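You operate a simulated robot arm through the tools that you are given. There is no shell and no other tool. Be economical: measure what you need, move in short steps, check, and stop when the job is done.

Carry out the task below with a simulated two-armed robot. There is one attempt and no reset: what you move stays moved.

## Task
Stack the small brown box labelled "liners" from the wall bench near the doors on top of the small brown box that says "vials". Fetch the yellow-cap flask and stand it on the bench top beside the booth. Pick up the grey-cap flask from the wall bench near the doors with one hand, pass it to the other hand and put it on the low shelf under the middle wall bench. Switch the white switch on the booth on. Take the clear flask from the bench top beside the dryer and leave it on the fourth shelf from the bottom of the corner bay. Take the white funnel and put it on the pink tray. Fetch the white flat tin and set it on top of the orange box on the middle wall bench. Turn the black knob on the cabinet to 2. Do these in any order. Set down upright: yellow-cap flask, grey-cap flask, clear flask.

It is judged by the outcome, as a careful person would: the job done as asked, and still so three seconds after it is handed in. It fails if anything else is knocked over, pushed out of place, dropped, spilled or broken. A push-on lid holds only when it is set on centred and level and pressed home; a screw cap is set on level and turned clockwise until tight.

## Robot
Two 6-joint arms with two-finger parallel grippers on one trunk, on a base that drives. Base frame: it is fixed to the floor where the robot stands at the start and does not move with it; the origin is under the middle of the robot, x ahead of it, y to its left, z up; the surface under the hand at the start is at about z = 0.86. Lengths are in m, angles in rad, forces in N, time in s.
The left shoulder is at the start at [0.06, 0.187, 1.197], the right one opposite. With the tool pointing down near the work surface each hand reaches from about 0.2 to 0.62 m from the robot's upright axis, wherever it stands, measured 20 degrees to its own side. Places, roughly: bench top beside the booth [-2.9, 0.8, 0.8]; black knob on the cabinet [-5.8, -1.3, 1.7]; clear flask (8x8x10 cm) [-2.4, 1.6, 0.8]; fourth shelf of the corner bay [-6.3, 3.8, 1.3]; grey-cap flask [0.5, -0.75, 1]; low shelf under the middle wall bench [0.5, 1.6, 0.2]; orange box [0.5, 1.5, 1]; pink tray (13x10x2 cm) [-6.2, 1.6, 1]; small brown box [0.5, 0, 1]; white flat tin (11x11x6 cm) [0.4, 3.7, 0.9]; white funnel (9x9x9 cm) [-3.9, -1.9, 0.9]; white switch on the booth [-1.6, 0, 0.6]; yellow-cap flask (15x7x25 cm) [0.6, 0.2, 0.9]. Payload 1.57 kg a hand.
The TCP of each hand is the grasp point between the finger pads, 0.03 m short of the fingertips. In the tool frame z runs along the fingers and y along their closing line. The gripper opens to 0.11 m. The fingers are 0.024 m wide and 0.012 m thick; the gripper's body (0.048 by 0.112 m) begins 0.078 m behind the TCP.
Orientation is that of the tool frame in the base frame, as a unit quaternion [x, y, z, w]. With the fingers straight down and closing along the base's y, the tool's x points along the base's -x, its y along +y and its z along -z.

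## Interface
- The arms move only by the tool drive_tool. It takes "left_steps", "right_steps" or both (then of equal length, played together; a hand with none holds still); each is a list of rows, each a list of 7 numbers: the shift along the base's x, y, z in cm, then the turn, a rotation vector about the base's x, y, z in rad, then the closure in counts, from 0 (fully open) to 255 (shut). In form: [[x, y, z, ax, ay, az, fingers], ...]. A call has 1 to 12 rows; each row shifts and turns the commanded pose from where the row before left it. Rows are played at 5 a second. More than 0.05 m and 0.15 rad between two rows, or a gripper value outside its range, and nothing of the call is played. Where a pose cannot be reached the arm comes as near as it can. A force on the tool above 40 N (or 10 N above the force at the start of the call, whichever is more), or a blocked arm, ends the call early, and 0.2 s more pass. Each finger travels about 0.153 m/s and halts on what it meets, pressing with about 27 N; the grip force reading is that of the motor and also rises with nothing between the fingers. The clock runs only during rows and for 0.2 s after the last one: add rows that do not move to give the fingers time. It gives the time, the measured TCP pose, the force on the tool (base axes), the opening and the grip force at its end, in the units of the frame above (readings bear some noise), with the torque about the TCP (base axes, N m) and any sound that the robot's microphone picked up, and new pictures: "show" is both (left out), scene, wrist or none (wrist: the cameras of the hands that moved).
- Cameras (640 x 400 px; columns grow to the right, rows downward): "scene" is now at [0.0022, -0.0297, 1.7309]; the picture's right is [-0.42, -0.91, 0.00], its down [-0.76, 0.35, -0.54] and it looks along [0.49, -0.23, -0.84] (base axes); focal length 294 px, centre (320, 200). "left" rides on the left gripper at [0.07, -0.016, -0.141] in its tool frame; the picture's right is [0.23, 0.97, 0.00], its down [-0.86, 0.20, -0.48] and it looks along [-0.47, 0.11, 0.88] (tool axes); focal length 222 px, centre (320, 200). "right" rides on the right gripper at [0.07, 0.016, -0.141] in its tool frame; the picture's right is [-0.23, 0.97, 0.00], its down [-0.86, -0.20, -0.48] and it looks along [-0.47, -0.11, 0.88] (tool axes); focal length 222 px, centre (320, 200). There is no depth. A picture from a camera that has moved, and an enlarged one, comes with that camera's place and axes in the base frame and with its lens.
- lift_body(by): slides the trunk up (or, below 0, down) by that many m; the arms and the scene camera ride with it, the base frame stays. It gives what a move gives, with no picture.
- drive_base(legs): drives the robot by 1 to 6 legs, each [ahead, left, turn to the left] in m, m and rad, along the robot's own axes; the way and the turn of a leg run together, so that a leg with both is an arc; at most 1.5 m and 3.142 rad a leg. The arms and the cameras ride along, it lands a little off, and it stops where it bumps. It gives what a move gives, and a new picture of the scene camera.
- aim_head(pan, tilt): turns the head with the scene camera to pan (to the left, within 1.501 rad either way) and tilt (down, from -0.506 to 1.204), counted from straight ahead of the robot. It gives what a move gives, and a new picture of the scene camera.
- enlarge(camera, box): a new picture of the part [left, top, right, bottom] of that camera's present view, enlarged. No time passes.
- finish_job(): hands the job in; it is judged then, once.

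Work in short steps. Places have to be worked out from the pictures, the camera data and where the tool is seen: move nearer, look again, correct. Check each grasp and each placing, and mend what went wrong. You have 217 turns and 260 pictures in all, those below and enlarged ones among them. Open the grippers and draw the arms clear of the work before you hand the job in, unless the task says otherwise.

The tools are called after "Emit:" as name(argument=value, ...) on one line, values as JSON. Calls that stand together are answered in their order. drive_tool: Moves the arms, as the interface text tells. Its arguments: {"type":"object","properties":{"left_steps":{"type":"array","items":{"type":"array","items":{"type":"number"}}},"right_steps":{"type":"array","items":{"type":"array","items":{"type":"number"}}},"show":{"type":"string","enum":["both","scene","wrist","none"]}},"required":[]} The other tools are called the same way: lift_body (by) slides the trunk up or down; drive_base (legs) drives the base; aim_head (pan, tilt) turns the head that bears the scene camera; enlarge (camera, box) takes an enlarged picture of a part of a camera's view; finish_job () hands the job in.

At the start:

```text
time: 0.0
left_eef_pos: [0.3435, 0.0076, 1.2672]
left_tool_rot: [0.0, 1.0, 0.0, 0.0]
left_wrist_force: [0.3, -0.1, 0.2]
left_moment: [0.01, 0.0, 0.0]
left_width: 0.1101
left_finger_force: 0.0
right_eef_pos: [0.345, -0.3166, 1.2672]
right_tool_rot: [0.0, 1.0, 0.0, 0.0]
right_wrist_force: [0.0, 0.0, 0.0]
right_moment: [0.01, 0.0, -0.03]
right_width: 0.1099
right_finger_force: 0.0
trunk travel left (down, up): [-0.825, 0.165]
robot x, y, heading: [0.0008, 0.0043, 0.0]
head pan, tilt: [-0.435, 0.998]
```

scene: 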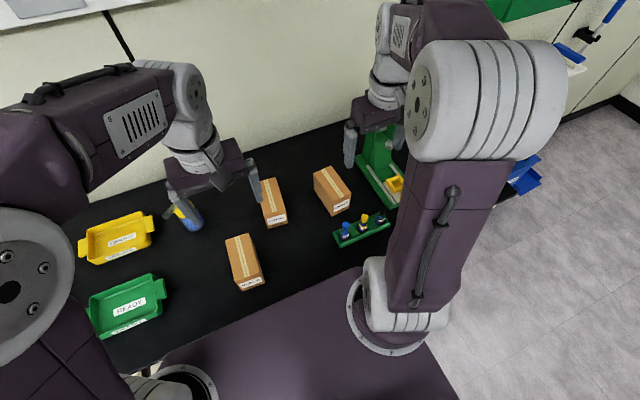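
right: 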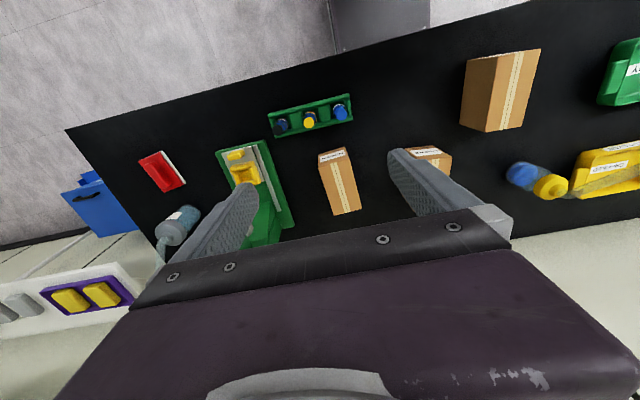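
left: 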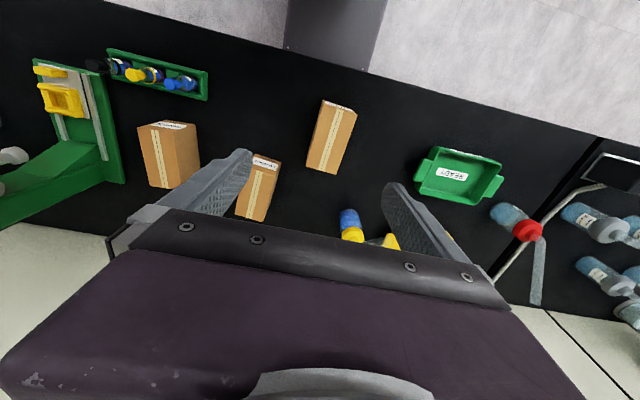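

The scene shows three brown boxes on the bench; I enlarge to read their labels.

Emit:
enlarge(camera="scene", box=[160, 150, 400, 300])

Emit:
enlarge(camera="left", box=[120, 80, 440, 280])

```text
2.67 times, centred on (280, 225) of scene
camera zoom: at [0.0022, -0.0297, 1.7309], right [-0.42, -0.91, 0.0], down [-0.76, 0.35, -0.54], along [0.49, -0.23, -0.84], focal length 783 px, centre (427, 133)
```

zoom: 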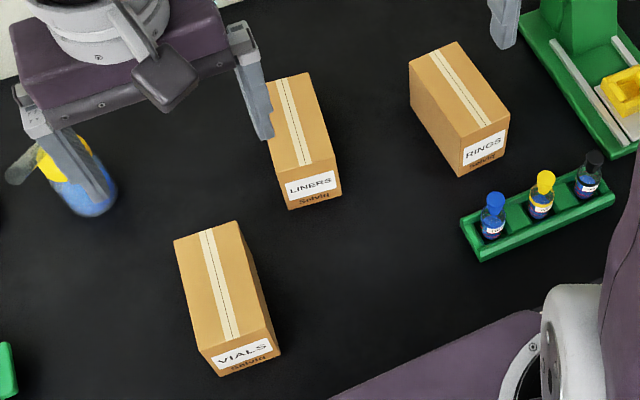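

```text
2.00 times, centred on (280, 180) of left
camera zoom: at [0.2733, -0.0088, 1.4088], right [-0.23, 0.97, 0.0], down [0.86, 0.2, 0.48], along [0.47, 0.11, -0.88], focal length 444 px, centre (400, 240)
```

zoom: 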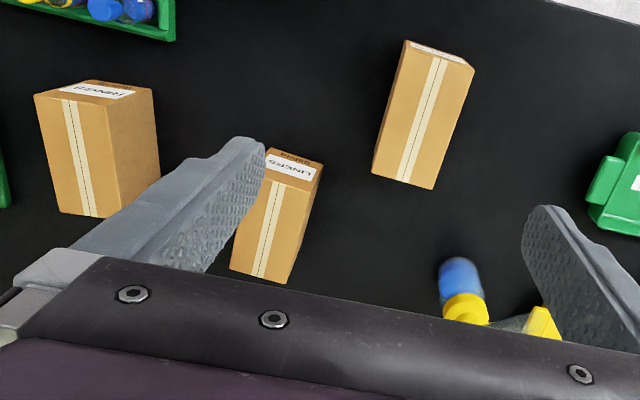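

Boxes triangulate to roughly: LINERS centre (0.55,-0.11), VIALS (0.39,0.04), ~0.065 wide. I move the left hand aside and bring the right hand above LINERS for a closer look.

Emit:
drive_tool(left_steps=[[0, 4, 1, 0, 0, 0, 0], [0, 4, 1, 0, 0, 0, 0], [0, 4, 1, 0, 0, 0, 0], [0, 4, 0, 0, 0, 0, 0], [0, 4, 0, 0, 0, 0, 0], [0, 0, 0, 0, 0, 0, 0], [0, 0, 0, 0, 0, 0, 0], [0, 0, 0, 0, 0, 0, 0]], right_steps=[[2.5, 2.5, -1, 0, 0, 0, 0], [2.5, 2.5, -1, 0, 0, 0, 0], [2.5, 2.5, -1, 0, 0, 0, 0], [2.5, 2.5, -1, 0, 0, 0, 0], [2.5, 2.5, -1, 0, 0, 0, 0], [2.5, 2.5, -1, 0, 0, 0, 0], [2.5, 2.5, -2, 0, 0, 0, 0], [2.5, 2.5, -2, 0, 0, 0, 0]])

```text
time: 1.8
left_eef_pos: [0.3427, 0.2093, 1.2954]
left_tool_rot: [0.0, 1.0, -0.001, 0.0]
left_wrist_force: [-0.1, 0.6, 0.3]
left_moment: [0.0, 0.01, 0.03]
left_width: 0.1099
left_finger_force: 0.1
right_eef_pos: [0.5447, -0.1156, 1.1686]
right_tool_rot: [0.0, 1.0, -0.001, -0.001]
right_wrist_force: [1.0, 0.0, -0.9]
right_moment: [0.0, 0.0, 0.0]
right_width: 0.1099
right_finger_force: 0.1
trunk travel left (down, up): [-0.825, 0.165]
robot x, y, heading: [-0.0021, 0.0024, 0.003]
head pan, tilt: [-0.435, 0.998]
camera scene: at [0.0045, -0.0278, 1.731], right [-0.42, -0.91, 0.0], down [-0.76, 0.35, -0.54], along [0.49, -0.23, -0.84], focal length 294 px, centre (320, 200)
camera right: at [0.4744, -0.1004, 1.3104], right [0.23, 0.97, 0.0], down [0.86, -0.2, 0.48], along [0.46, -0.11, -0.88], focal length 222 px, centre (320, 200)
camera left: at [0.2722, 0.1932, 1.4384], right [-0.23, 0.97, 0.0], down [0.86, 0.2, 0.48], along [0.46, 0.11, -0.88], focal length 222 px, centre (320, 200)
```

scene: 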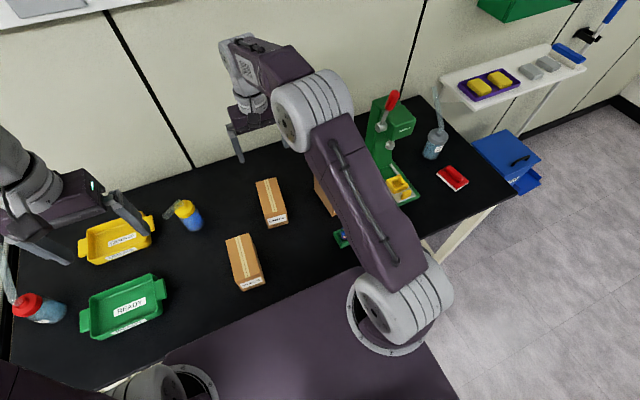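
right: 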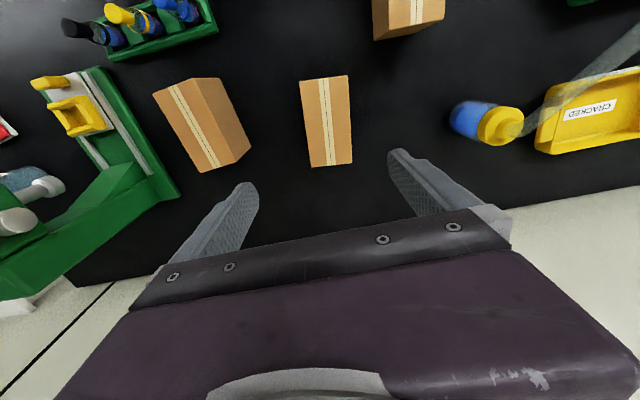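
left: 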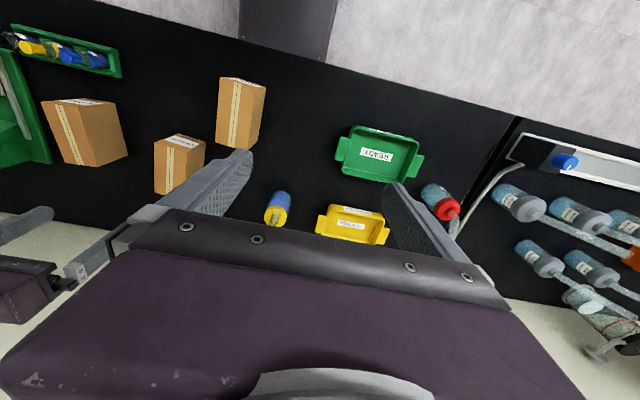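

LINERS is centred near (0.54,-0.104), yaw about -0.12, top ≈0.935. Aligning and descending halfway to check.

Emit:
drive_tool(right_steps=[[-0.2, 0.6, -4, 0, 0, -0.06, 0], [-0.2, 0.5, -4, 0, 0, -0.06, 0], [0, 0, -4, 0, 0, 0, 0], [0, 0, -3.5, 0, 0, 0, 0], [0, 0, 0, 0, 0, 0, 0]], show="wrist")

```text
time: 3.0
left_eef_pos: [0.3408, 0.2078, 1.295]
left_tool_rot: [0.001, 1.0, -0.001, -0.001]
left_wrist_force: [-0.2, 0.1, 0.2]
left_moment: [0.02, -0.03, -0.03]
left_width: 0.1102
left_finger_force: 0.1
right_eef_pos: [0.542, -0.1052, 1.0093]
right_tool_rot: [0.06, 0.998, -0.001, 0.0]
right_wrist_force: [0.3, 0.4, 0.4]
right_moment: [0.0, 0.01, -0.05]
right_width: 0.1099
right_finger_force: 0.1
trunk travel left (down, up): [-0.825, 0.165]
robot x, y, heading: [0.0015, 0.0018, 0.002]
head pan, tilt: [-0.435, 0.998]
camera right: at [0.4738, -0.0804, 1.1512], right [0.34, 0.94, 0.0], down [0.82, -0.3, 0.48], along [0.45, -0.16, -0.88], focal length 222 px, centre (320, 200)
```

right: 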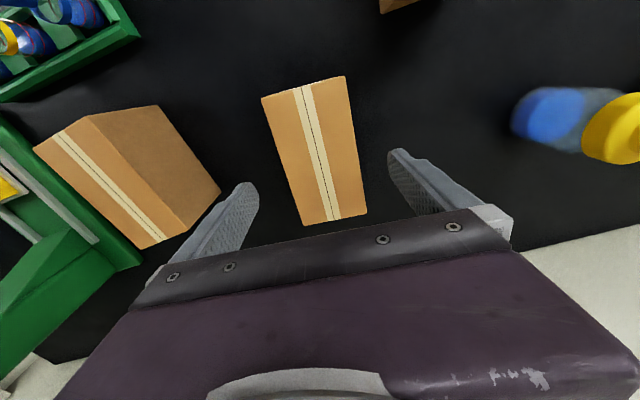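

Aligned: box centre ≈(0.544,-0.104), width ≈0.074. Descend to z≈0.912, close and lift slightly.

Emit:
drive_tool(right_steps=[[0, 0, -4, 0, 0, 0, 0], [0, 0, -4, 0, 0, 0, 0], [0, 0, -1.7, 0, 0, 0, 0], [0, 0, 0, 0, 0, 0, 0], [0, 0, 0, 0, 0, 0, 255], [0, 0, 0, 0, 0, 0, 255], [0, 0, 0, 0, 0, 0, 255]], show="wrist")

```text
time: 4.6
left_eef_pos: [0.3404, 0.2079, 1.2954]
left_tool_rot: [0.0, 1.0, 0.001, 0.0]
left_wrist_force: [0.7, 0.2, 0.9]
left_moment: [-0.03, -0.02, -0.04]
left_width: 0.1101
left_finger_force: 0.0
right_eef_pos: [0.5384, -0.1059, 0.9151]
right_tool_rot: [0.06, 0.998, 0.001, 0.0]
right_wrist_force: [1.6, 0.2, 0.2]
right_moment: [-0.04, -0.17, 0.02]
right_width: 0.0699
right_finger_force: 27.1
trunk travel left (down, up): [-0.825, 0.165]
robot x, y, heading: [-0.0011, 0.0009, -0.002]
head pan, tilt: [-0.435, 0.998]
camera right: at [0.4715, -0.0817, 1.0566], right [0.34, 0.94, 0.0], down [0.82, -0.3, 0.48], along [0.45, -0.16, -0.88], focal length 222 px, centre (320, 200)
```

right: 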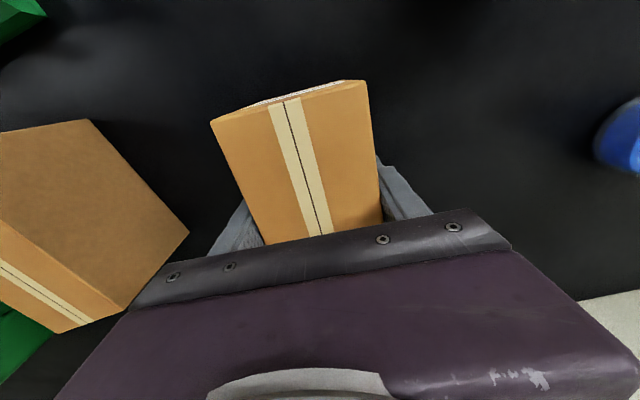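

Gripped at 0.070 width. Lift and carry to above VIALS, then look with both cameras.

Emit:
drive_tool(right_steps=[[0, 0, 4, 0, 0, 0, 255], [0, 0, 4, 0, 0, 0, 255], [0, 0, 4, 0, 0, 0, 255], [0, 0, 4, 0, 0, 0, 255], [0, 0, 2, 0, 0, 0, 255], [-3, 2.8, 0, 0, 0, 0, 255], [-3, 2.8, 0, 0, 0, 0, 255], [-3, 2.8, 0, 0, 0, 0, 255], [-3, 2.8, 0, 0, 0, 0.03, 255], [-3, 2.8, 0, 0, 0, 0.03, 255], [0, 0, 0, 0, 0, 0, 255]])

```text
time: 7.0
left_eef_pos: [0.3421, 0.2072, 1.2958]
left_tool_rot: [0.0, 1.0, 0.0, 0.0]
left_wrist_force: [-0.2, -0.1, 0.2]
left_moment: [0.01, 0.03, 0.01]
left_width: 0.1099
left_finger_force: 0.1
right_eef_pos: [0.3909, 0.0319, 1.0946]
right_tool_rot: [0.03, 1.0, -0.001, -0.002]
right_wrist_force: [-0.3, 0.1, -1.7]
right_moment: [0.03, -0.03, -0.02]
right_width: 0.0697
right_finger_force: 27.4
trunk travel left (down, up): [-0.825, 0.165]
robot x, y, heading: [0.0018, 0.0027, 0.0]
head pan, tilt: [-0.435, 0.998]
camera scene: at [0.0033, -0.0303, 1.7309], right [-0.42, -0.91, 0.0], down [-0.76, 0.35, -0.54], along [0.49, -0.23, -0.84], focal length 294 px, centre (320, 200)
camera right: at [0.3216, 0.0513, 1.2362], right [0.29, 0.96, 0.0], down [0.84, -0.25, 0.48], along [0.46, -0.14, -0.88], focal length 222 px, centre (320, 200)
```

scene: 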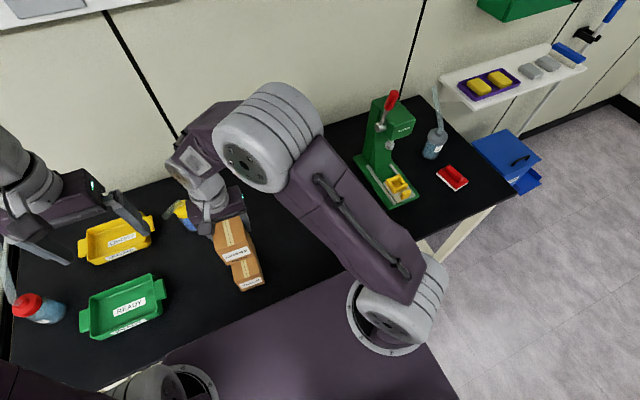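
right: 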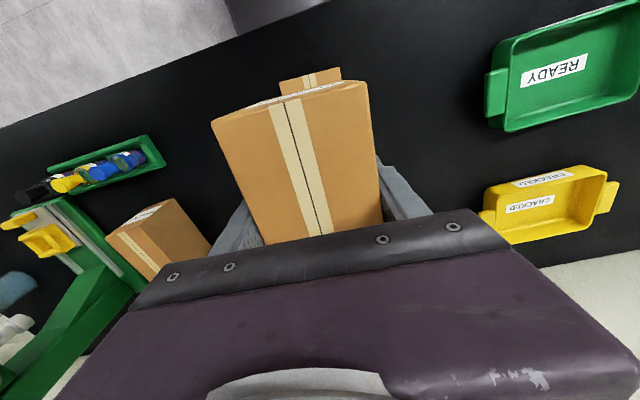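

Held box is centred ≈(0.395,0.0315); VIALS ≈(0.380,0.036). Shift -1.5 cm in x, +0.4 in y, and descend to just above contact.

Emit:
drive_tool(right_steps=[[-1.5, 0.4, 0, 0, 0, 0, 255], [0, 0, -3, 0, 0, 0, 255], [0, 0, -3, 0, 0, 0, 255], [0, 0, -1.5, 0, 0, 0, 255], [0, 0, -0.5, 0, 0, 0, 255], [0, 0, 0, 0, 0, 0, 255]])

Emit:
enlarge(camera="scene", box=[170, 180, 330, 310])

```text
time: 8.4
left_eef_pos: [0.3403, 0.208, 1.2965]
left_tool_rot: [0.0, 1.0, -0.001, 0.0]
left_wrist_force: [-0.2, -0.3, -1.7]
left_moment: [0.02, -0.04, 0.0]
left_width: 0.1099
left_finger_force: 0.1
right_eef_pos: [0.3749, 0.0399, 1.0131]
right_tool_rot: [0.029, 1.0, 0.0, 0.001]
right_wrist_force: [-0.5, -0.4, -2.2]
right_moment: [-0.02, -0.02, -0.02]
right_width: 0.0698
right_finger_force: 27.1
trunk travel left (down, up): [-0.825, 0.165]
robot x, y, heading: [-0.0005, 0.0022, -0.0]
head pan, tilt: [-0.435, 0.998]
camera scene: at [0.003, -0.0297, 1.7309], right [-0.42, -0.91, 0.0], down [-0.76, 0.35, -0.54], along [0.49, -0.23, -0.84], focal length 294 px, centre (320, 200)
camera right: at [0.307, 0.0593, 1.1552], right [0.29, 0.96, 0.0], down [0.84, -0.25, 0.48], along [0.46, -0.14, -0.88], focal length 222 px, centre (320, 200)
```

scene: 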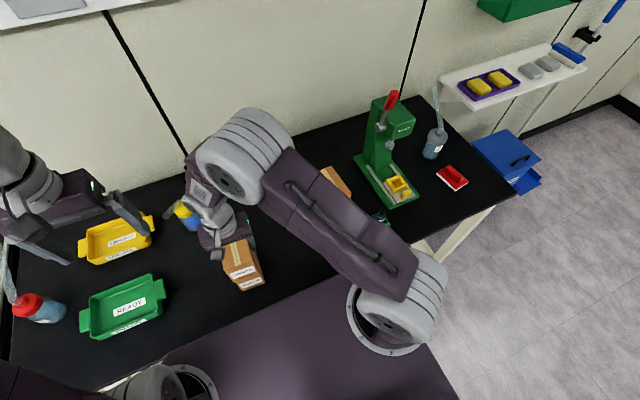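
right: 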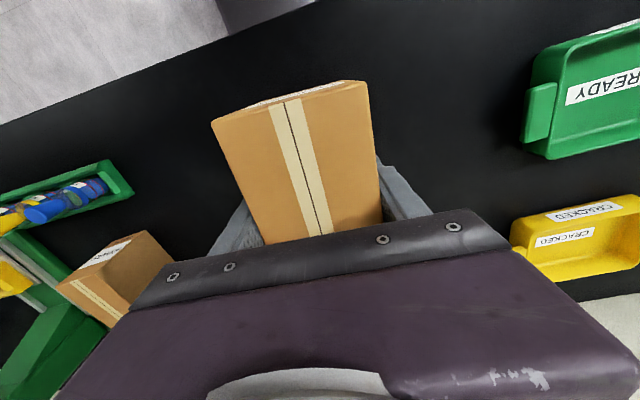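

```text
3.08 times, centred on (250, 245) of scene
camera zoom: at [0.003, -0.0297, 1.7309], right [-0.42, -0.91, 0.0], down [-0.76, 0.35, -0.54], along [0.49, -0.23, -0.84], focal length 904 px, centre (535, 62)
```

zoom: 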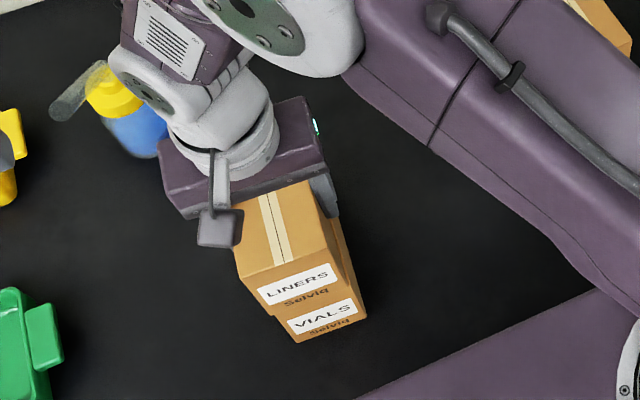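

Near vertical edges line up. Lower in small steps to contact.

Emit:
drive_tool(right_steps=[[0, 0, -0.4, 0, 0, 0, 255], [0, 0, -0.3, 0, 0, 0, 255], [0, 0, -0.3, 0, 0, 0, 255], [0, 0, 0, 0, 0, 0, 255]], show="none")

```text
time: 9.4
left_eef_pos: [0.3375, 0.2071, 1.2967]
left_tool_rot: [0.0, 1.0, 0.001, 0.002]
left_wrist_force: [0.2, 0.2, -0.4]
left_moment: [0.0, 0.03, 0.03]
left_width: 0.11
left_finger_force: 0.2
right_eef_pos: [0.3752, 0.0383, 1.0049]
right_tool_rot: [0.03, 1.0, 0.001, 0.003]
right_wrist_force: [0.6, -0.6, 29.2]
right_moment: [-0.49, 0.17, 0.16]
right_width: 0.0701
right_finger_force: 26.9
trunk travel left (down, up): [-0.825, 0.165]
robot x, y, heading: [-0.0022, 0.001, -0.003]
head pan, tilt: [-0.435, 0.998]
```

Contact made (29 N). Ease up 2 mm, release, and rise.

Emit:
drive_tool(right_steps=[[0, 0, 0.3, 0, 0, 0, 255], [0, 0, 0, 0, 0, 0, 60], [0, 0, 0, 0, 0, 0, 0], [0, 0, 3, 0, 0, 0, 0], [0, 0, 4, 0, 0, 0, 0], [0, 0, 4, 0, 0, 0, 0], [-2, -5, 2, 0, 0, 0, 0], [-2, -5, 2, 0, 0, 0.06, 0]])

Emit:
enlarge(camera="scene", box=[170, 180, 330, 310])

```text
refused: row 7 steps farther than a row can; nothing moved
```

```text
3.08 times, centred on (250, 245) of scene
camera zoom: at [-0.0014, -0.0302, 1.7311], right [-0.42, -0.91, 0.0], down [-0.76, 0.35, -0.54], along [0.49, -0.23, -0.84], focal length 904 px, centre (535, 62)
```

zoom: 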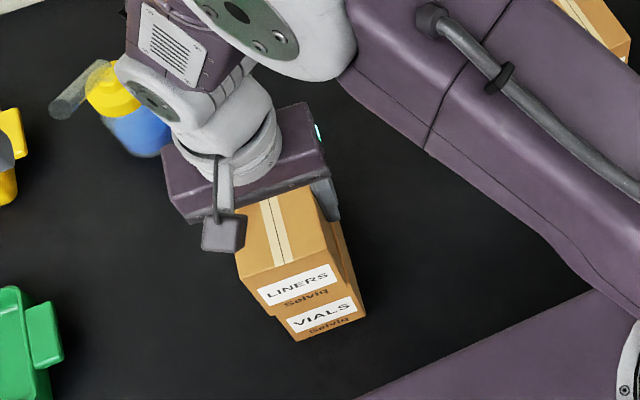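

Row steps must stay under 5 cm; same plan with smaller side steps.

Emit:
drive_tool(right_steps=[[0, 0, 0.3, 0, 0, 0, 255], [0, 0, 0, 0, 0, 0, 60], [0, 0, 0, 0, 0, 0, 0], [0, 0, 3, 0, 0, 0, 0], [0, 0, 4, 0, 0, 0, 0], [0, 0, 4, 0, 0, 0, 0], [0, 0, 4, 0, 0, 0, 0], [-1, -4, 0, 0, 0, 0.06, 0], [0, -4, 0, 0, 0, 0, 0], [0, -4, 0, 0, 0, 0, 0], [0, -4, 0, 0, 0, 0, 0]])

Emit:
enlarge(camera="scene", box=[170, 180, 330, 310])

```text
time: 11.8
left_eef_pos: [0.3405, 0.2066, 1.297]
left_tool_rot: [0.0, 1.0, 0.001, 0.0]
left_wrist_force: [-1.4, 0.1, 0.5]
left_moment: [0.02, -0.01, -0.03]
left_width: 0.11
left_finger_force: 0.0
right_eef_pos: [0.3632, -0.1259, 1.1564]
right_tool_rot: [-0.001, 1.0, 0.0, 0.0]
right_wrist_force: [0.3, 0.3, -0.1]
right_moment: [0.01, 0.0, 0.04]
right_width: 0.1102
right_finger_force: 0.0
trunk travel left (down, up): [-0.825, 0.165]
robot x, y, heading: [-0.001, 0.0011, 0.005]
head pan, tilt: [-0.435, 0.998]
camera scene: at [0.0018, -0.0317, 1.7309], right [-0.42, -0.91, 0.0], down [-0.76, 0.35, -0.54], along [0.49, -0.23, -0.84], focal length 294 px, centre (320, 200)
camera right: at [0.2931, -0.1095, 1.2985], right [0.23, 0.97, 0.0], down [0.86, -0.2, 0.48], along [0.47, -0.11, -0.88], focal length 222 px, centre (320, 200)
```

scene: 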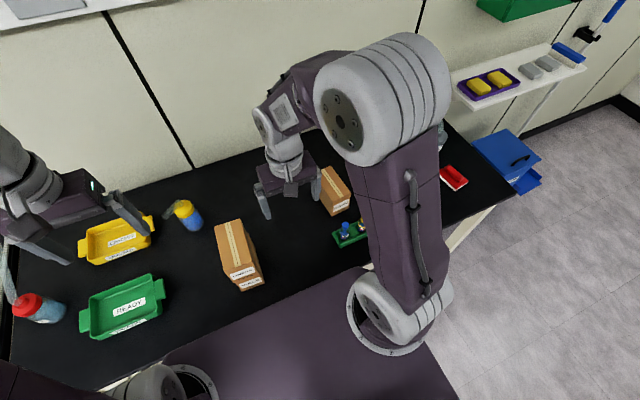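
right: 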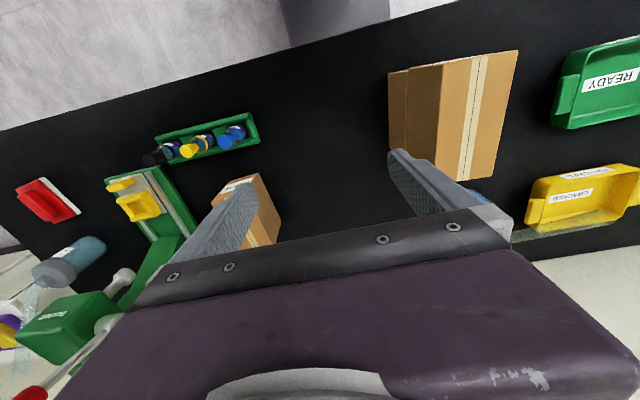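

```text
3.08 times, centred on (250, 245) of scene
camera zoom: at [0.0018, -0.0317, 1.7309], right [-0.42, -0.91, 0.0], down [-0.76, 0.35, -0.54], along [0.49, -0.23, -0.84], focal length 904 px, centre (535, 62)
```

zoom: 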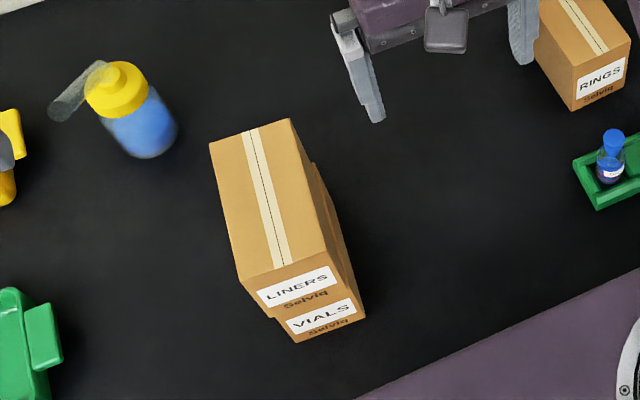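

LINERS sits squarely on VIALS. Now look at the grey-cap flask toward the right end.

Emit:
aim_head(pan=-0.95, tilt=0.75)

Emit:
drive_tool(right_steps=[[-2, 0, 4, 0, 0, 0, 0], [-2, 0, 4, 0, 0, 0, 0], [-2, -2, 4, 0, 0, 0, 0], [-2, -3, 0, 0, 0, 0, 0], [0, 0, 0, 0, 0, 0, 0]], show="scene")

```text
time: 12.7
left_eef_pos: [0.3401, 0.2091, 1.2956]
left_tool_rot: [0.0, 1.0, 0.0, 0.0]
left_wrist_force: [0.5, 0.5, 0.6]
left_moment: [-0.01, -0.03, 0.0]
left_width: 0.1101
left_finger_force: 0.1
right_eef_pos: [0.3634, -0.1227, 1.1575]
right_tool_rot: [-0.001, 1.0, 0.001, -0.001]
right_wrist_force: [0.4, -1.1, -0.8]
right_moment: [-0.01, 0.0, 0.0]
right_width: 0.1101
right_finger_force: 0.1
trunk travel left (down, up): [-0.825, 0.165]
robot x, y, heading: [-0.0009, 0.0006, -0.003]
head pan, tilt: [-0.949, 0.75]
camera scene: at [-0.0128, -0.067, 1.7499], right [-0.81, -0.58, 0.0], down [-0.4, 0.55, -0.73], along [0.43, -0.59, -0.68], focal length 294 px, centre (320, 200)
```

scene: 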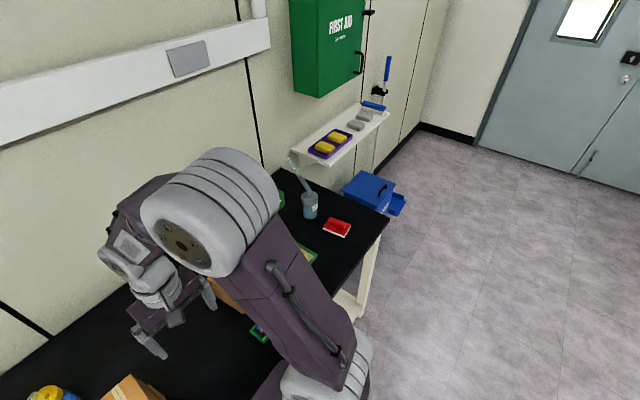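

```text
time: 13.9
left_eef_pos: [0.3404, 0.2079, 1.295]
left_tool_rot: [0.0, 1.0, 0.0, 0.0]
left_wrist_force: [0.8, 0.0, 0.8]
left_moment: [0.0, 0.01, 0.01]
left_width: 0.1102
left_finger_force: 0.1
right_eef_pos: [0.2851, -0.1716, 1.2741]
right_tool_rot: [0.001, 1.0, 0.0, 0.0]
right_wrist_force: [-0.8, -0.7, -0.6]
right_moment: [0.0, -0.01, 0.02]
right_width: 0.1103
right_finger_force: 0.0
trunk travel left (down, up): [-0.825, 0.165]
robot x, y, heading: [-0.0002, 0.0009, 0.001]
head pan, tilt: [-0.949, 0.75]
camera scene: at [-0.0125, -0.0669, 1.75], right [-0.81, -0.58, 0.0], down [-0.4, 0.55, -0.73], along [0.43, -0.59, -0.68], focal length 294 px, centre (320, 200)
```

scene: 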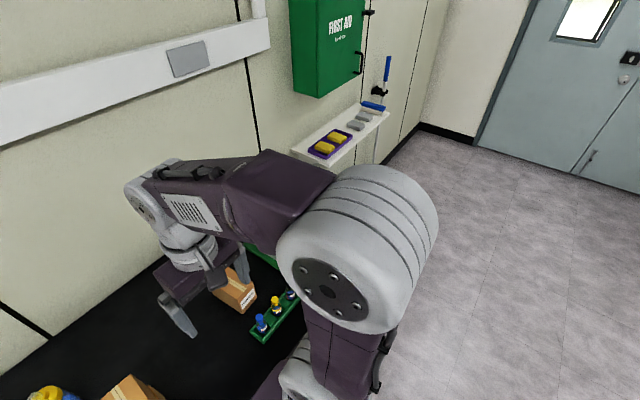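

Grey-cap flask stands at about (0.523,-0.738). I back off a little and drive right 0.5 m to bring it in the right hand's reach, viewing with the head panned less.

Emit:
drive_base(legs=[[-0.1, 0, 0], [0, -0.5, 0]])

Emit:
aim_head(pan=-0.3, tilt=0.75)

```text
time: 17.7
left_eef_pos: [0.2386, -0.2961, 1.2958]
left_tool_rot: [0.002, 1.0, -0.001, 0.0]
left_wrist_force: [0.1, 0.2, -0.4]
left_moment: [-0.01, 0.0, -0.02]
left_width: 0.1101
left_finger_force: 0.1
right_eef_pos: [0.1839, -0.6771, 1.2749]
right_tool_rot: [0.001, 1.0, -0.001, 0.0]
right_wrist_force: [-0.5, 0.3, 0.0]
right_moment: [-0.02, -0.02, 0.04]
right_width: 0.11
right_finger_force: 0.0
trunk travel left (down, up): [-0.825, 0.165]
robot x, y, heading: [-0.0997, -0.5054, -0.0]
head pan, tilt: [-0.949, 0.75]
camera scene: at [-0.1147, -0.5709, 1.75], right [-0.81, -0.58, 0.0], down [-0.4, 0.55, -0.73], along [0.42, -0.6, -0.68], focal length 294 px, centre (320, 200)
```

scene: 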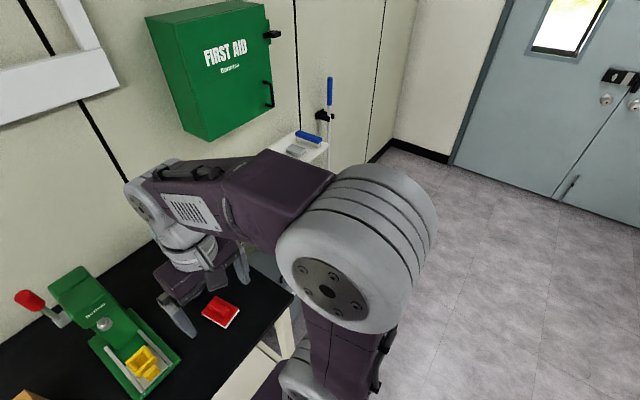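

```text
time: 18.7
left_eef_pos: [0.2388, -0.2967, 1.2959]
left_tool_rot: [0.001, 1.0, 0.001, 0.0]
left_wrist_force: [0.8, -0.1, 0.7]
left_moment: [-0.01, 0.01, 0.03]
left_width: 0.1099
left_finger_force: 0.0
right_eef_pos: [0.1828, -0.6778, 1.2747]
right_tool_rot: [0.001, 1.0, 0.0, 0.0]
right_wrist_force: [0.6, 0.4, 0.0]
right_moment: [0.03, -0.02, -0.03]
right_width: 0.1099
right_finger_force: 0.1
trunk travel left (down, up): [-0.825, 0.165]
robot x, y, heading: [-0.104, -0.5063, 0.002]
head pan, tilt: [-0.3, 0.75]
camera scene: at [-0.0838, -0.5299, 1.75], right [-0.3, -0.95, 0.0], down [-0.65, 0.2, -0.73], along [0.7, -0.22, -0.68], focal length 294 px, centre (320, 200)
```

scene: 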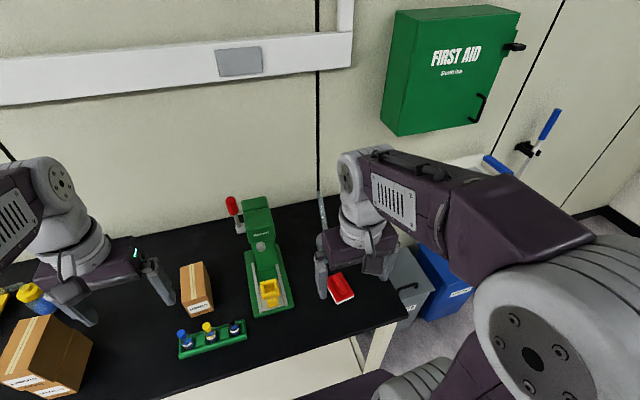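

The gripper hides the flask. I rotate the right hand to point forward while moving it right and slightly forward, clearing the view.

Emit:
drive_tool(right_steps=[[1, -1.5, 0, 0, -0.143, 0, 0], [1, -1.5, 0, 0, -0.143, 0, 0], [1, -1.5, 0, 0, -0.143, 0, 0], [1, -1.5, 0, 0, -0.143, 0, 0], [1, -1.5, 0, 0, -0.143, 0, 0], [1, -1.5, 0, 0, -0.143, 0, 0], [1, -1.5, 0, 0, -0.143, 0, 0], [1, -1.5, 0, 0, -0.143, 0, 0], [1, -1.5, 0, 0, -0.143, 0, 0], [1, -1.5, 0, 0, -0.143, 0, 0], [1, -1.5, 0, 0, -0.141, 0, 0], [0, 0, 0, 0, 0, 0, 0]])

```text
time: 21.3
left_eef_pos: [0.2388, -0.2975, 1.2967]
left_tool_rot: [0.001, 1.0, 0.001, 0.0]
left_wrist_force: [-0.2, 0.4, 0.3]
left_moment: [-0.01, -0.01, 0.02]
left_width: 0.11
left_finger_force: 0.0
right_eef_pos: [0.3548, -0.8746, 1.2904]
right_tool_rot: [0.001, 0.708, 0.002, 0.706]
right_wrist_force: [0.0, 0.6, -0.4]
right_moment: [-0.01, -0.03, -0.02]
right_width: 0.1101
right_finger_force: 0.0
right hand out of reach, approached as far as the arm can: row 2, 3, 4, 6, 7, 8
trunk travel left (down, up): [-0.825, 0.165]
robot x, y, heading: [-0.1006, -0.5049, -0.005]
head pan, tilt: [-0.3, 0.75]
camera scene: at [-0.0842, -0.5293, 1.75], right [-0.3, -0.95, 0.0], down [-0.65, 0.2, -0.73], along [0.7, -0.22, -0.68], focal length 294 px, centre (320, 200)
camera right: at [0.2129, -0.8578, 1.2207], right [0.0, 0.97, 0.23], down [-0.48, -0.2, 0.85], along [0.88, -0.11, 0.46], focal length 222 px, centre (320, 200)
```

scene: 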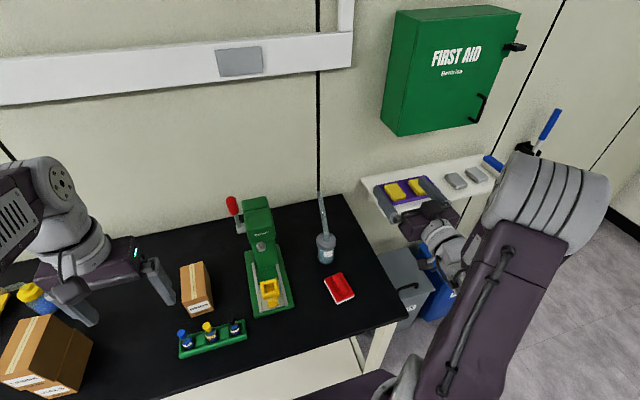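
right: 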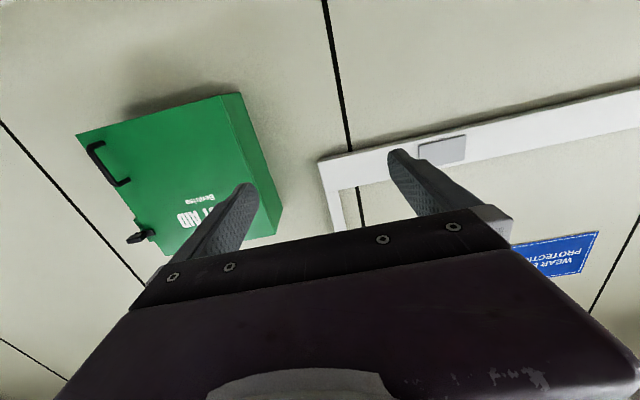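

Flask visible now; enlarge for detail.

Emit:
enlarge(camera="scene", box=[220, 180, 380, 330])

```text
2.67 times, centred on (300, 255) of scene
camera zoom: at [-0.0842, -0.5293, 1.75], right [-0.3, -0.95, 0.0], down [-0.65, 0.2, -0.73], along [0.7, -0.22, -0.68], focal length 783 px, centre (373, 53)
```

zoom: 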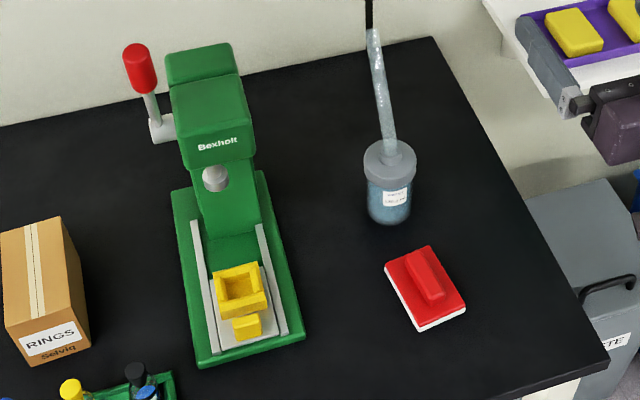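

Flask: axis ≈(0.537,-0.748), body Ø≈6 cm, cap Ø≈7 cm at z 0.935–0.965, spout leaning to the wall. I'll grip the cap with the right hand pitched 45° down, yawed 45° left; orient it first, up high.

Emit:
drive_tool(right_steps=[[0.7, 0.3, -0.7, 0, 0.131, 0, 0], [0.7, 0.3, -0.7, 0, 0.131, 0, 0], [0.7, 0.3, -0.7, 0, 0.131, 0, 0], [0.7, 0.3, -0.7, 0, 0.131, 0, 0], [0.7, 0.3, -0.7, 0, 0.131, 0, 0], [0.7, 0.3, -0.7, 0, 0.131, 0, 0], [0.7, 0.3, -0.7, 0, 0, 0.131, 0], [0.7, 0.3, -0.7, 0, 0, 0.131, 0], [0.7, 0.3, -0.7, 0, 0, 0.131, 0], [0.7, 0.3, -0.7, 0, 0, 0.131, 0], [0.7, 0.3, -0.7, 0, 0, 0.131, 0], [0.7, 0.3, -0.7, 0, 0, 0.131, 0]])

```text
time: 23.9
left_eef_pos: [0.2399, -0.2983, 1.2963]
left_tool_rot: [0.001, 1.0, 0.0, -0.001]
left_wrist_force: [-0.3, -0.8, -0.5]
left_moment: [0.01, -0.01, 0.02]
left_width: 0.1102
left_finger_force: 0.0
right_eef_pos: [0.4436, -0.8368, 1.2042]
right_tool_rot: [-0.355, 0.854, 0.148, 0.352]
right_wrist_force: [0.3, -0.5, 0.3]
right_moment: [-0.01, 0.0, -0.03]
right_width: 0.11
right_finger_force: 0.1
trunk travel left (down, up): [-0.825, 0.165]
robot x, y, heading: [-0.0982, -0.5071, -0.003]
head pan, tilt: [-0.3, 0.75]
camera scene: at [-0.0822, -0.5309, 1.7499], right [-0.3, -0.95, 0.0], down [-0.65, 0.2, -0.73], along [0.7, -0.22, -0.68], focal length 294 px, centre (320, 200)
camera right: at [0.3258, -0.9312, 1.2548], right [-0.58, 0.8, 0.16], down [0.33, 0.05, 0.94], along [0.75, 0.6, -0.29], focal length 222 px, centre (320, 200)
```

scene: 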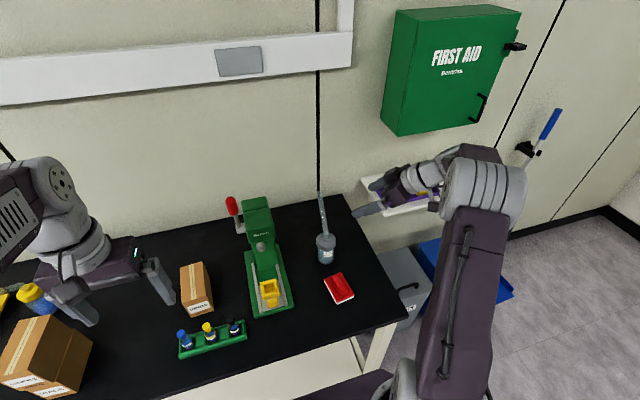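
right: 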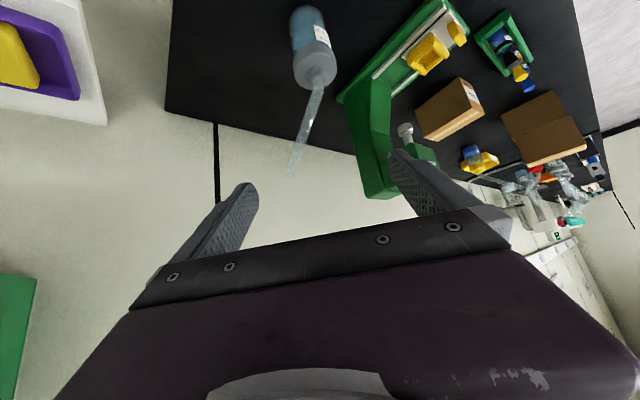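

Orientation works well. Descend to the pre-grasp point and re-measure.

Emit:
drive_tool(right_steps=[[0.6, 0.6, -4, 0, 0, 0, 0], [0.6, 0.6, -4, 0, 0, 0, 0], [0.6, 0.6, -4, 0, 0, 0, 0], [0.6, 0.6, -3.4, 0, 0, 0, 0], [0, 0, 0, 0, 0, 0, 0]])

Emit:
enlarge(camera="scene", box=[250, 170, 410, 320])

```text
time: 25.1
left_eef_pos: [0.2381, -0.2974, 1.2966]
left_tool_rot: [0.001, 1.0, 0.0, 0.0]
left_wrist_force: [-0.1, -0.1, 0.0]
left_moment: [0.04, -0.02, -0.01]
left_width: 0.1101
left_finger_force: 0.1
right_eef_pos: [0.4667, -0.8101, 1.0508]
right_tool_rot: [-0.355, 0.853, 0.147, 0.353]
right_wrist_force: [0.0, 0.3, -0.4]
right_moment: [0.0, 0.01, 0.0]
right_width: 0.11
right_finger_force: 0.2
trunk travel left (down, up): [-0.825, 0.165]
robot x, y, heading: [-0.1025, -0.5037, -0.004]
head pan, tilt: [-0.3, 0.75]
camera scene: at [-0.0838, -0.5301, 1.7499], right [-0.3, -0.95, 0.0], down [-0.65, 0.2, -0.73], along [0.7, -0.22, -0.68], focal length 294 px, centre (320, 200)
camera right: at [0.3481, -0.9047, 1.1014], right [-0.57, 0.8, 0.16], down [0.33, 0.05, 0.94], along [0.75, 0.6, -0.29], focal length 222 px, centre (320, 200)
```

scene: 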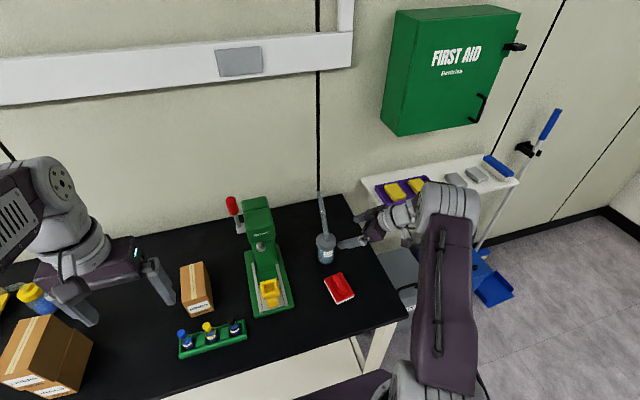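
right: 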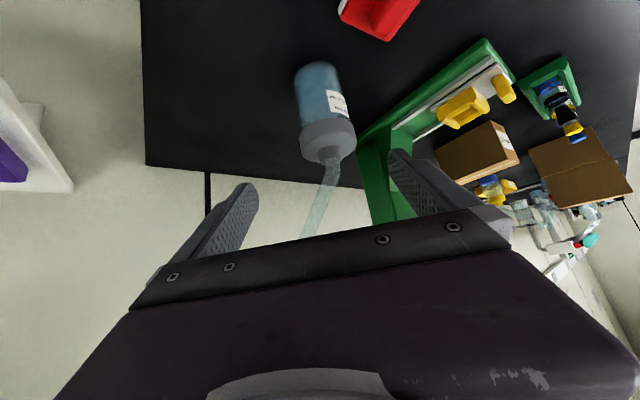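

```text
2.67 times, centred on (330, 245) of scene
camera zoom: at [-0.0838, -0.5301, 1.7499], right [-0.3, -0.95, 0.0], down [-0.65, 0.2, -0.73], along [0.7, -0.22, -0.68], focal length 783 px, centre (293, 80)
```

zoom: 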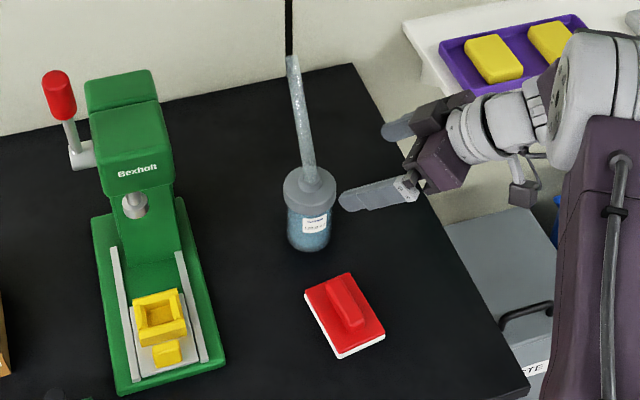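

Relative to the tool the cap is 1.2 cm off along the closing axis and 13.6 cm ahead. Correct laterally and advance 8 cm along the tool axis, then look.

Emit:
drive_tool(right_steps=[[-0.84, 0.84, 0, 0, 0, 0, 0], [-0.3, -0.3, -0.46, 0, 0, 0, 0], [2, 2, -2.83, 0, 0, 0, 0], [2, 2, -2.83, 0, 0, 0, 0], [0, 0, 0, 0, 0, 0, 0]], show="wrist")

Emit:
enlarge(camera="scene", box=[270, 190, 390, 280])

```text
time: 26.3
left_eef_pos: [0.2385, -0.2984, 1.2968]
left_tool_rot: [0.001, 1.0, 0.0, 0.0]
left_wrist_force: [-0.5, -0.8, -0.8]
left_moment: [-0.01, 0.0, -0.02]
left_width: 0.11
left_finger_force: 0.0
right_eef_pos: [0.4938, -0.7661, 0.9906]
right_tool_rot: [-0.353, 0.854, 0.147, 0.354]
right_wrist_force: [0.3, -0.7, 0.2]
right_moment: [-0.01, 0.0, 0.02]
right_width: 0.11
right_finger_force: 0.0
trunk travel left (down, up): [-0.825, 0.165]
robot x, y, heading: [-0.1035, -0.504, -0.003]
head pan, tilt: [-0.3, 0.75]
camera right: at [0.3759, -0.8606, 1.0413], right [-0.57, 0.8, 0.16], down [0.33, 0.05, 0.94], along [0.75, 0.59, -0.29], focal length 222 px, centre (320, 200)
```

right: 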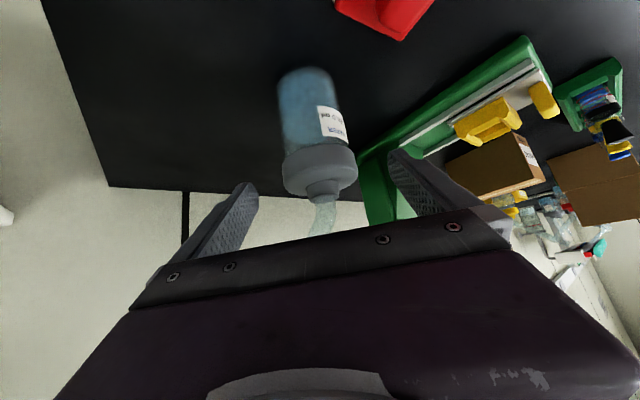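

```text
4.44 times, centred on (330, 235) of scene
camera zoom: at [-0.085, -0.5306, 1.75], right [-0.3, -0.95, 0.0], down [-0.65, 0.2, -0.73], along [0.7, -0.22, -0.68], focal length 1305 px, centre (276, 44)
```

zoom: 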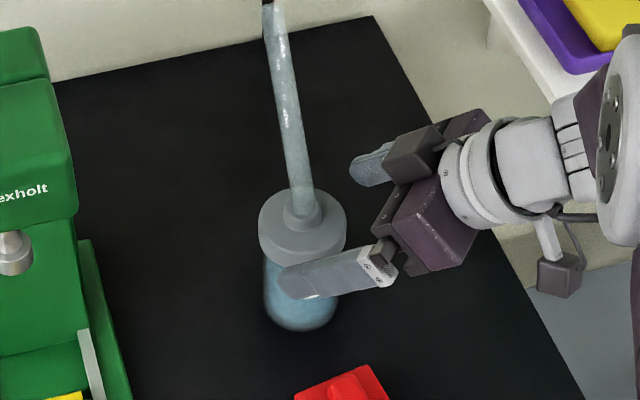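

Centred; cap is 5.4 cm ahead along the tool axis. Advance and close.

Emit:
drive_tool(right_steps=[[1.3, 1.3, -1.85, 0, 0, 0, 0], [1.3, 1.3, -1.85, 0, 0, 0, 0], [0, 0, 0, 0, 0, 0, 0], [0, 0, 0, 0, 0, 0, 255], [0, 0, 0, 0, 0, 0, 255], [0, 0, 0, 0, 0, 0, 255]], show="wrist")

Emit:
enlarge(camera="scene", box=[270, 190, 390, 280])

```text
time: 27.7
left_eef_pos: [0.2401, -0.2983, 1.2963]
left_tool_rot: [0.0, 1.0, 0.0, 0.001]
left_wrist_force: [-0.2, 0.0, -0.8]
left_moment: [-0.01, 0.04, 0.0]
left_width: 0.1099
left_finger_force: 0.0
right_eef_pos: [0.521, -0.7398, 0.9507]
right_tool_rot: [-0.353, 0.854, 0.146, 0.352]
right_wrist_force: [-1.5, -0.7, 0.9]
right_moment: [0.05, 0.05, 0.01]
right_width: 0.0677
right_finger_force: 27.6
trunk travel left (down, up): [-0.825, 0.165]
robot x, y, heading: [-0.1023, -0.5024, -0.004]
head pan, tilt: [-0.3, 0.75]
camera right: at [0.403, -0.8349, 1.0026], right [-0.57, 0.8, 0.16], down [0.33, 0.05, 0.94], along [0.75, 0.59, -0.29], focal length 222 px, centre (320, 200)
```

right: 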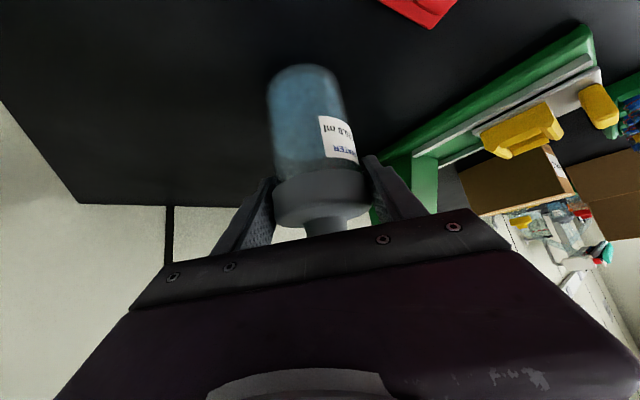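

```text
4.44 times, centred on (330, 235) of scene
camera zoom: at [-0.0841, -0.5302, 1.75], right [-0.3, -0.95, 0.0], down [-0.65, 0.2, -0.73], along [0.7, -0.22, -0.68], focal length 1305 px, centre (276, 44)
```

zoom: 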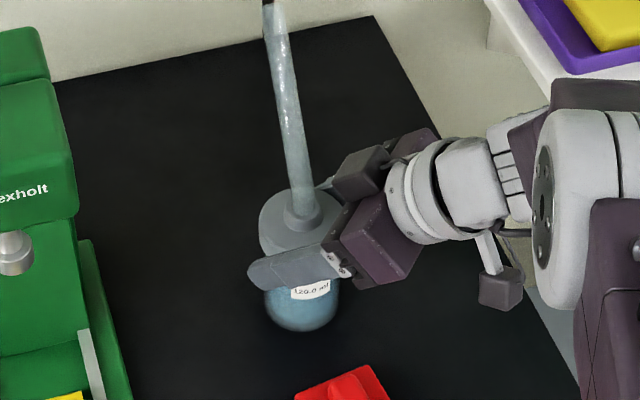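

Gripped at 6.8 cm. Lift 12 cm and then back the base away for a free hand-over.

Emit:
drive_tool(right_steps=[[0, 0, 3, 0, 0, 0, 255], [0, 0, 3, 0, 0, 0, 255], [0, 0, 3, 0, 0, 0, 255], [0, 0, 3, 0, 0, 0, 255], [0, 0, 0, 0, 0, 0, 255]], show="none")

Emit:
drive_base(legs=[[-0.4, 0, 0]])

```text
time: 28.9
left_eef_pos: [0.2401, -0.2972, 1.2969]
left_tool_rot: [0.002, 1.0, 0.0, -0.001]
left_wrist_force: [-0.3, -1.0, 0.1]
left_moment: [-0.01, 0.02, -0.02]
left_width: 0.1099
left_finger_force: 0.2
right_eef_pos: [0.5187, -0.7419, 1.074]
right_tool_rot: [-0.353, 0.854, 0.147, 0.352]
right_wrist_force: [-0.1, -0.5, -3.1]
right_moment: [0.0, 0.04, -0.04]
right_width: 0.0674
right_finger_force: 26.8
trunk travel left (down, up): [-0.825, 0.165]
robot x, y, heading: [-0.1011, -0.5067, -0.001]
head pan, tilt: [-0.3, 0.75]
```

```text
time: 31.4
left_eef_pos: [-0.1612, -0.2965, 1.2957]
left_tool_rot: [-0.002, 1.0, 0.0, -0.001]
left_wrist_force: [0.3, 0.3, -0.8]
left_moment: [-0.02, 0.03, -0.02]
left_width: 0.11
left_finger_force: 0.0
right_eef_pos: [0.1188, -0.7388, 1.0741]
right_tool_rot: [-0.356, 0.853, 0.148, 0.351]
right_wrist_force: [0.4, -0.4, -2.4]
right_moment: [0.02, 0.03, -0.01]
right_width: 0.0671
right_finger_force: 27.3
trunk travel left (down, up): [-0.825, 0.165]
robot x, y, heading: [-0.5016, -0.5061, 0.003]
head pan, tilt: [-0.3, 0.75]
camera scene: at [-0.4829, -0.5308, 1.7499], right [-0.29, -0.96, 0.0], down [-0.65, 0.2, -0.73], along [0.7, -0.21, -0.68], focal length 294 px, centre (320, 200)
```

scene: 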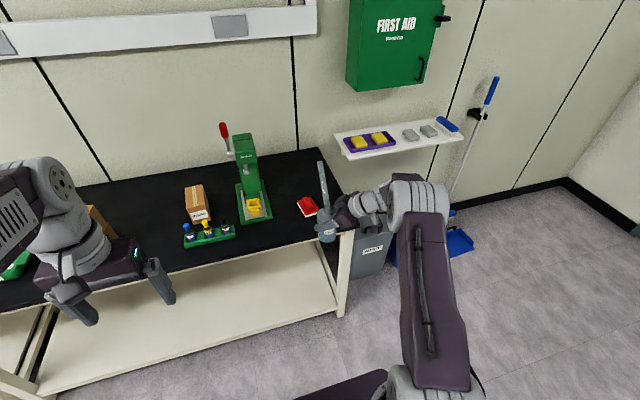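

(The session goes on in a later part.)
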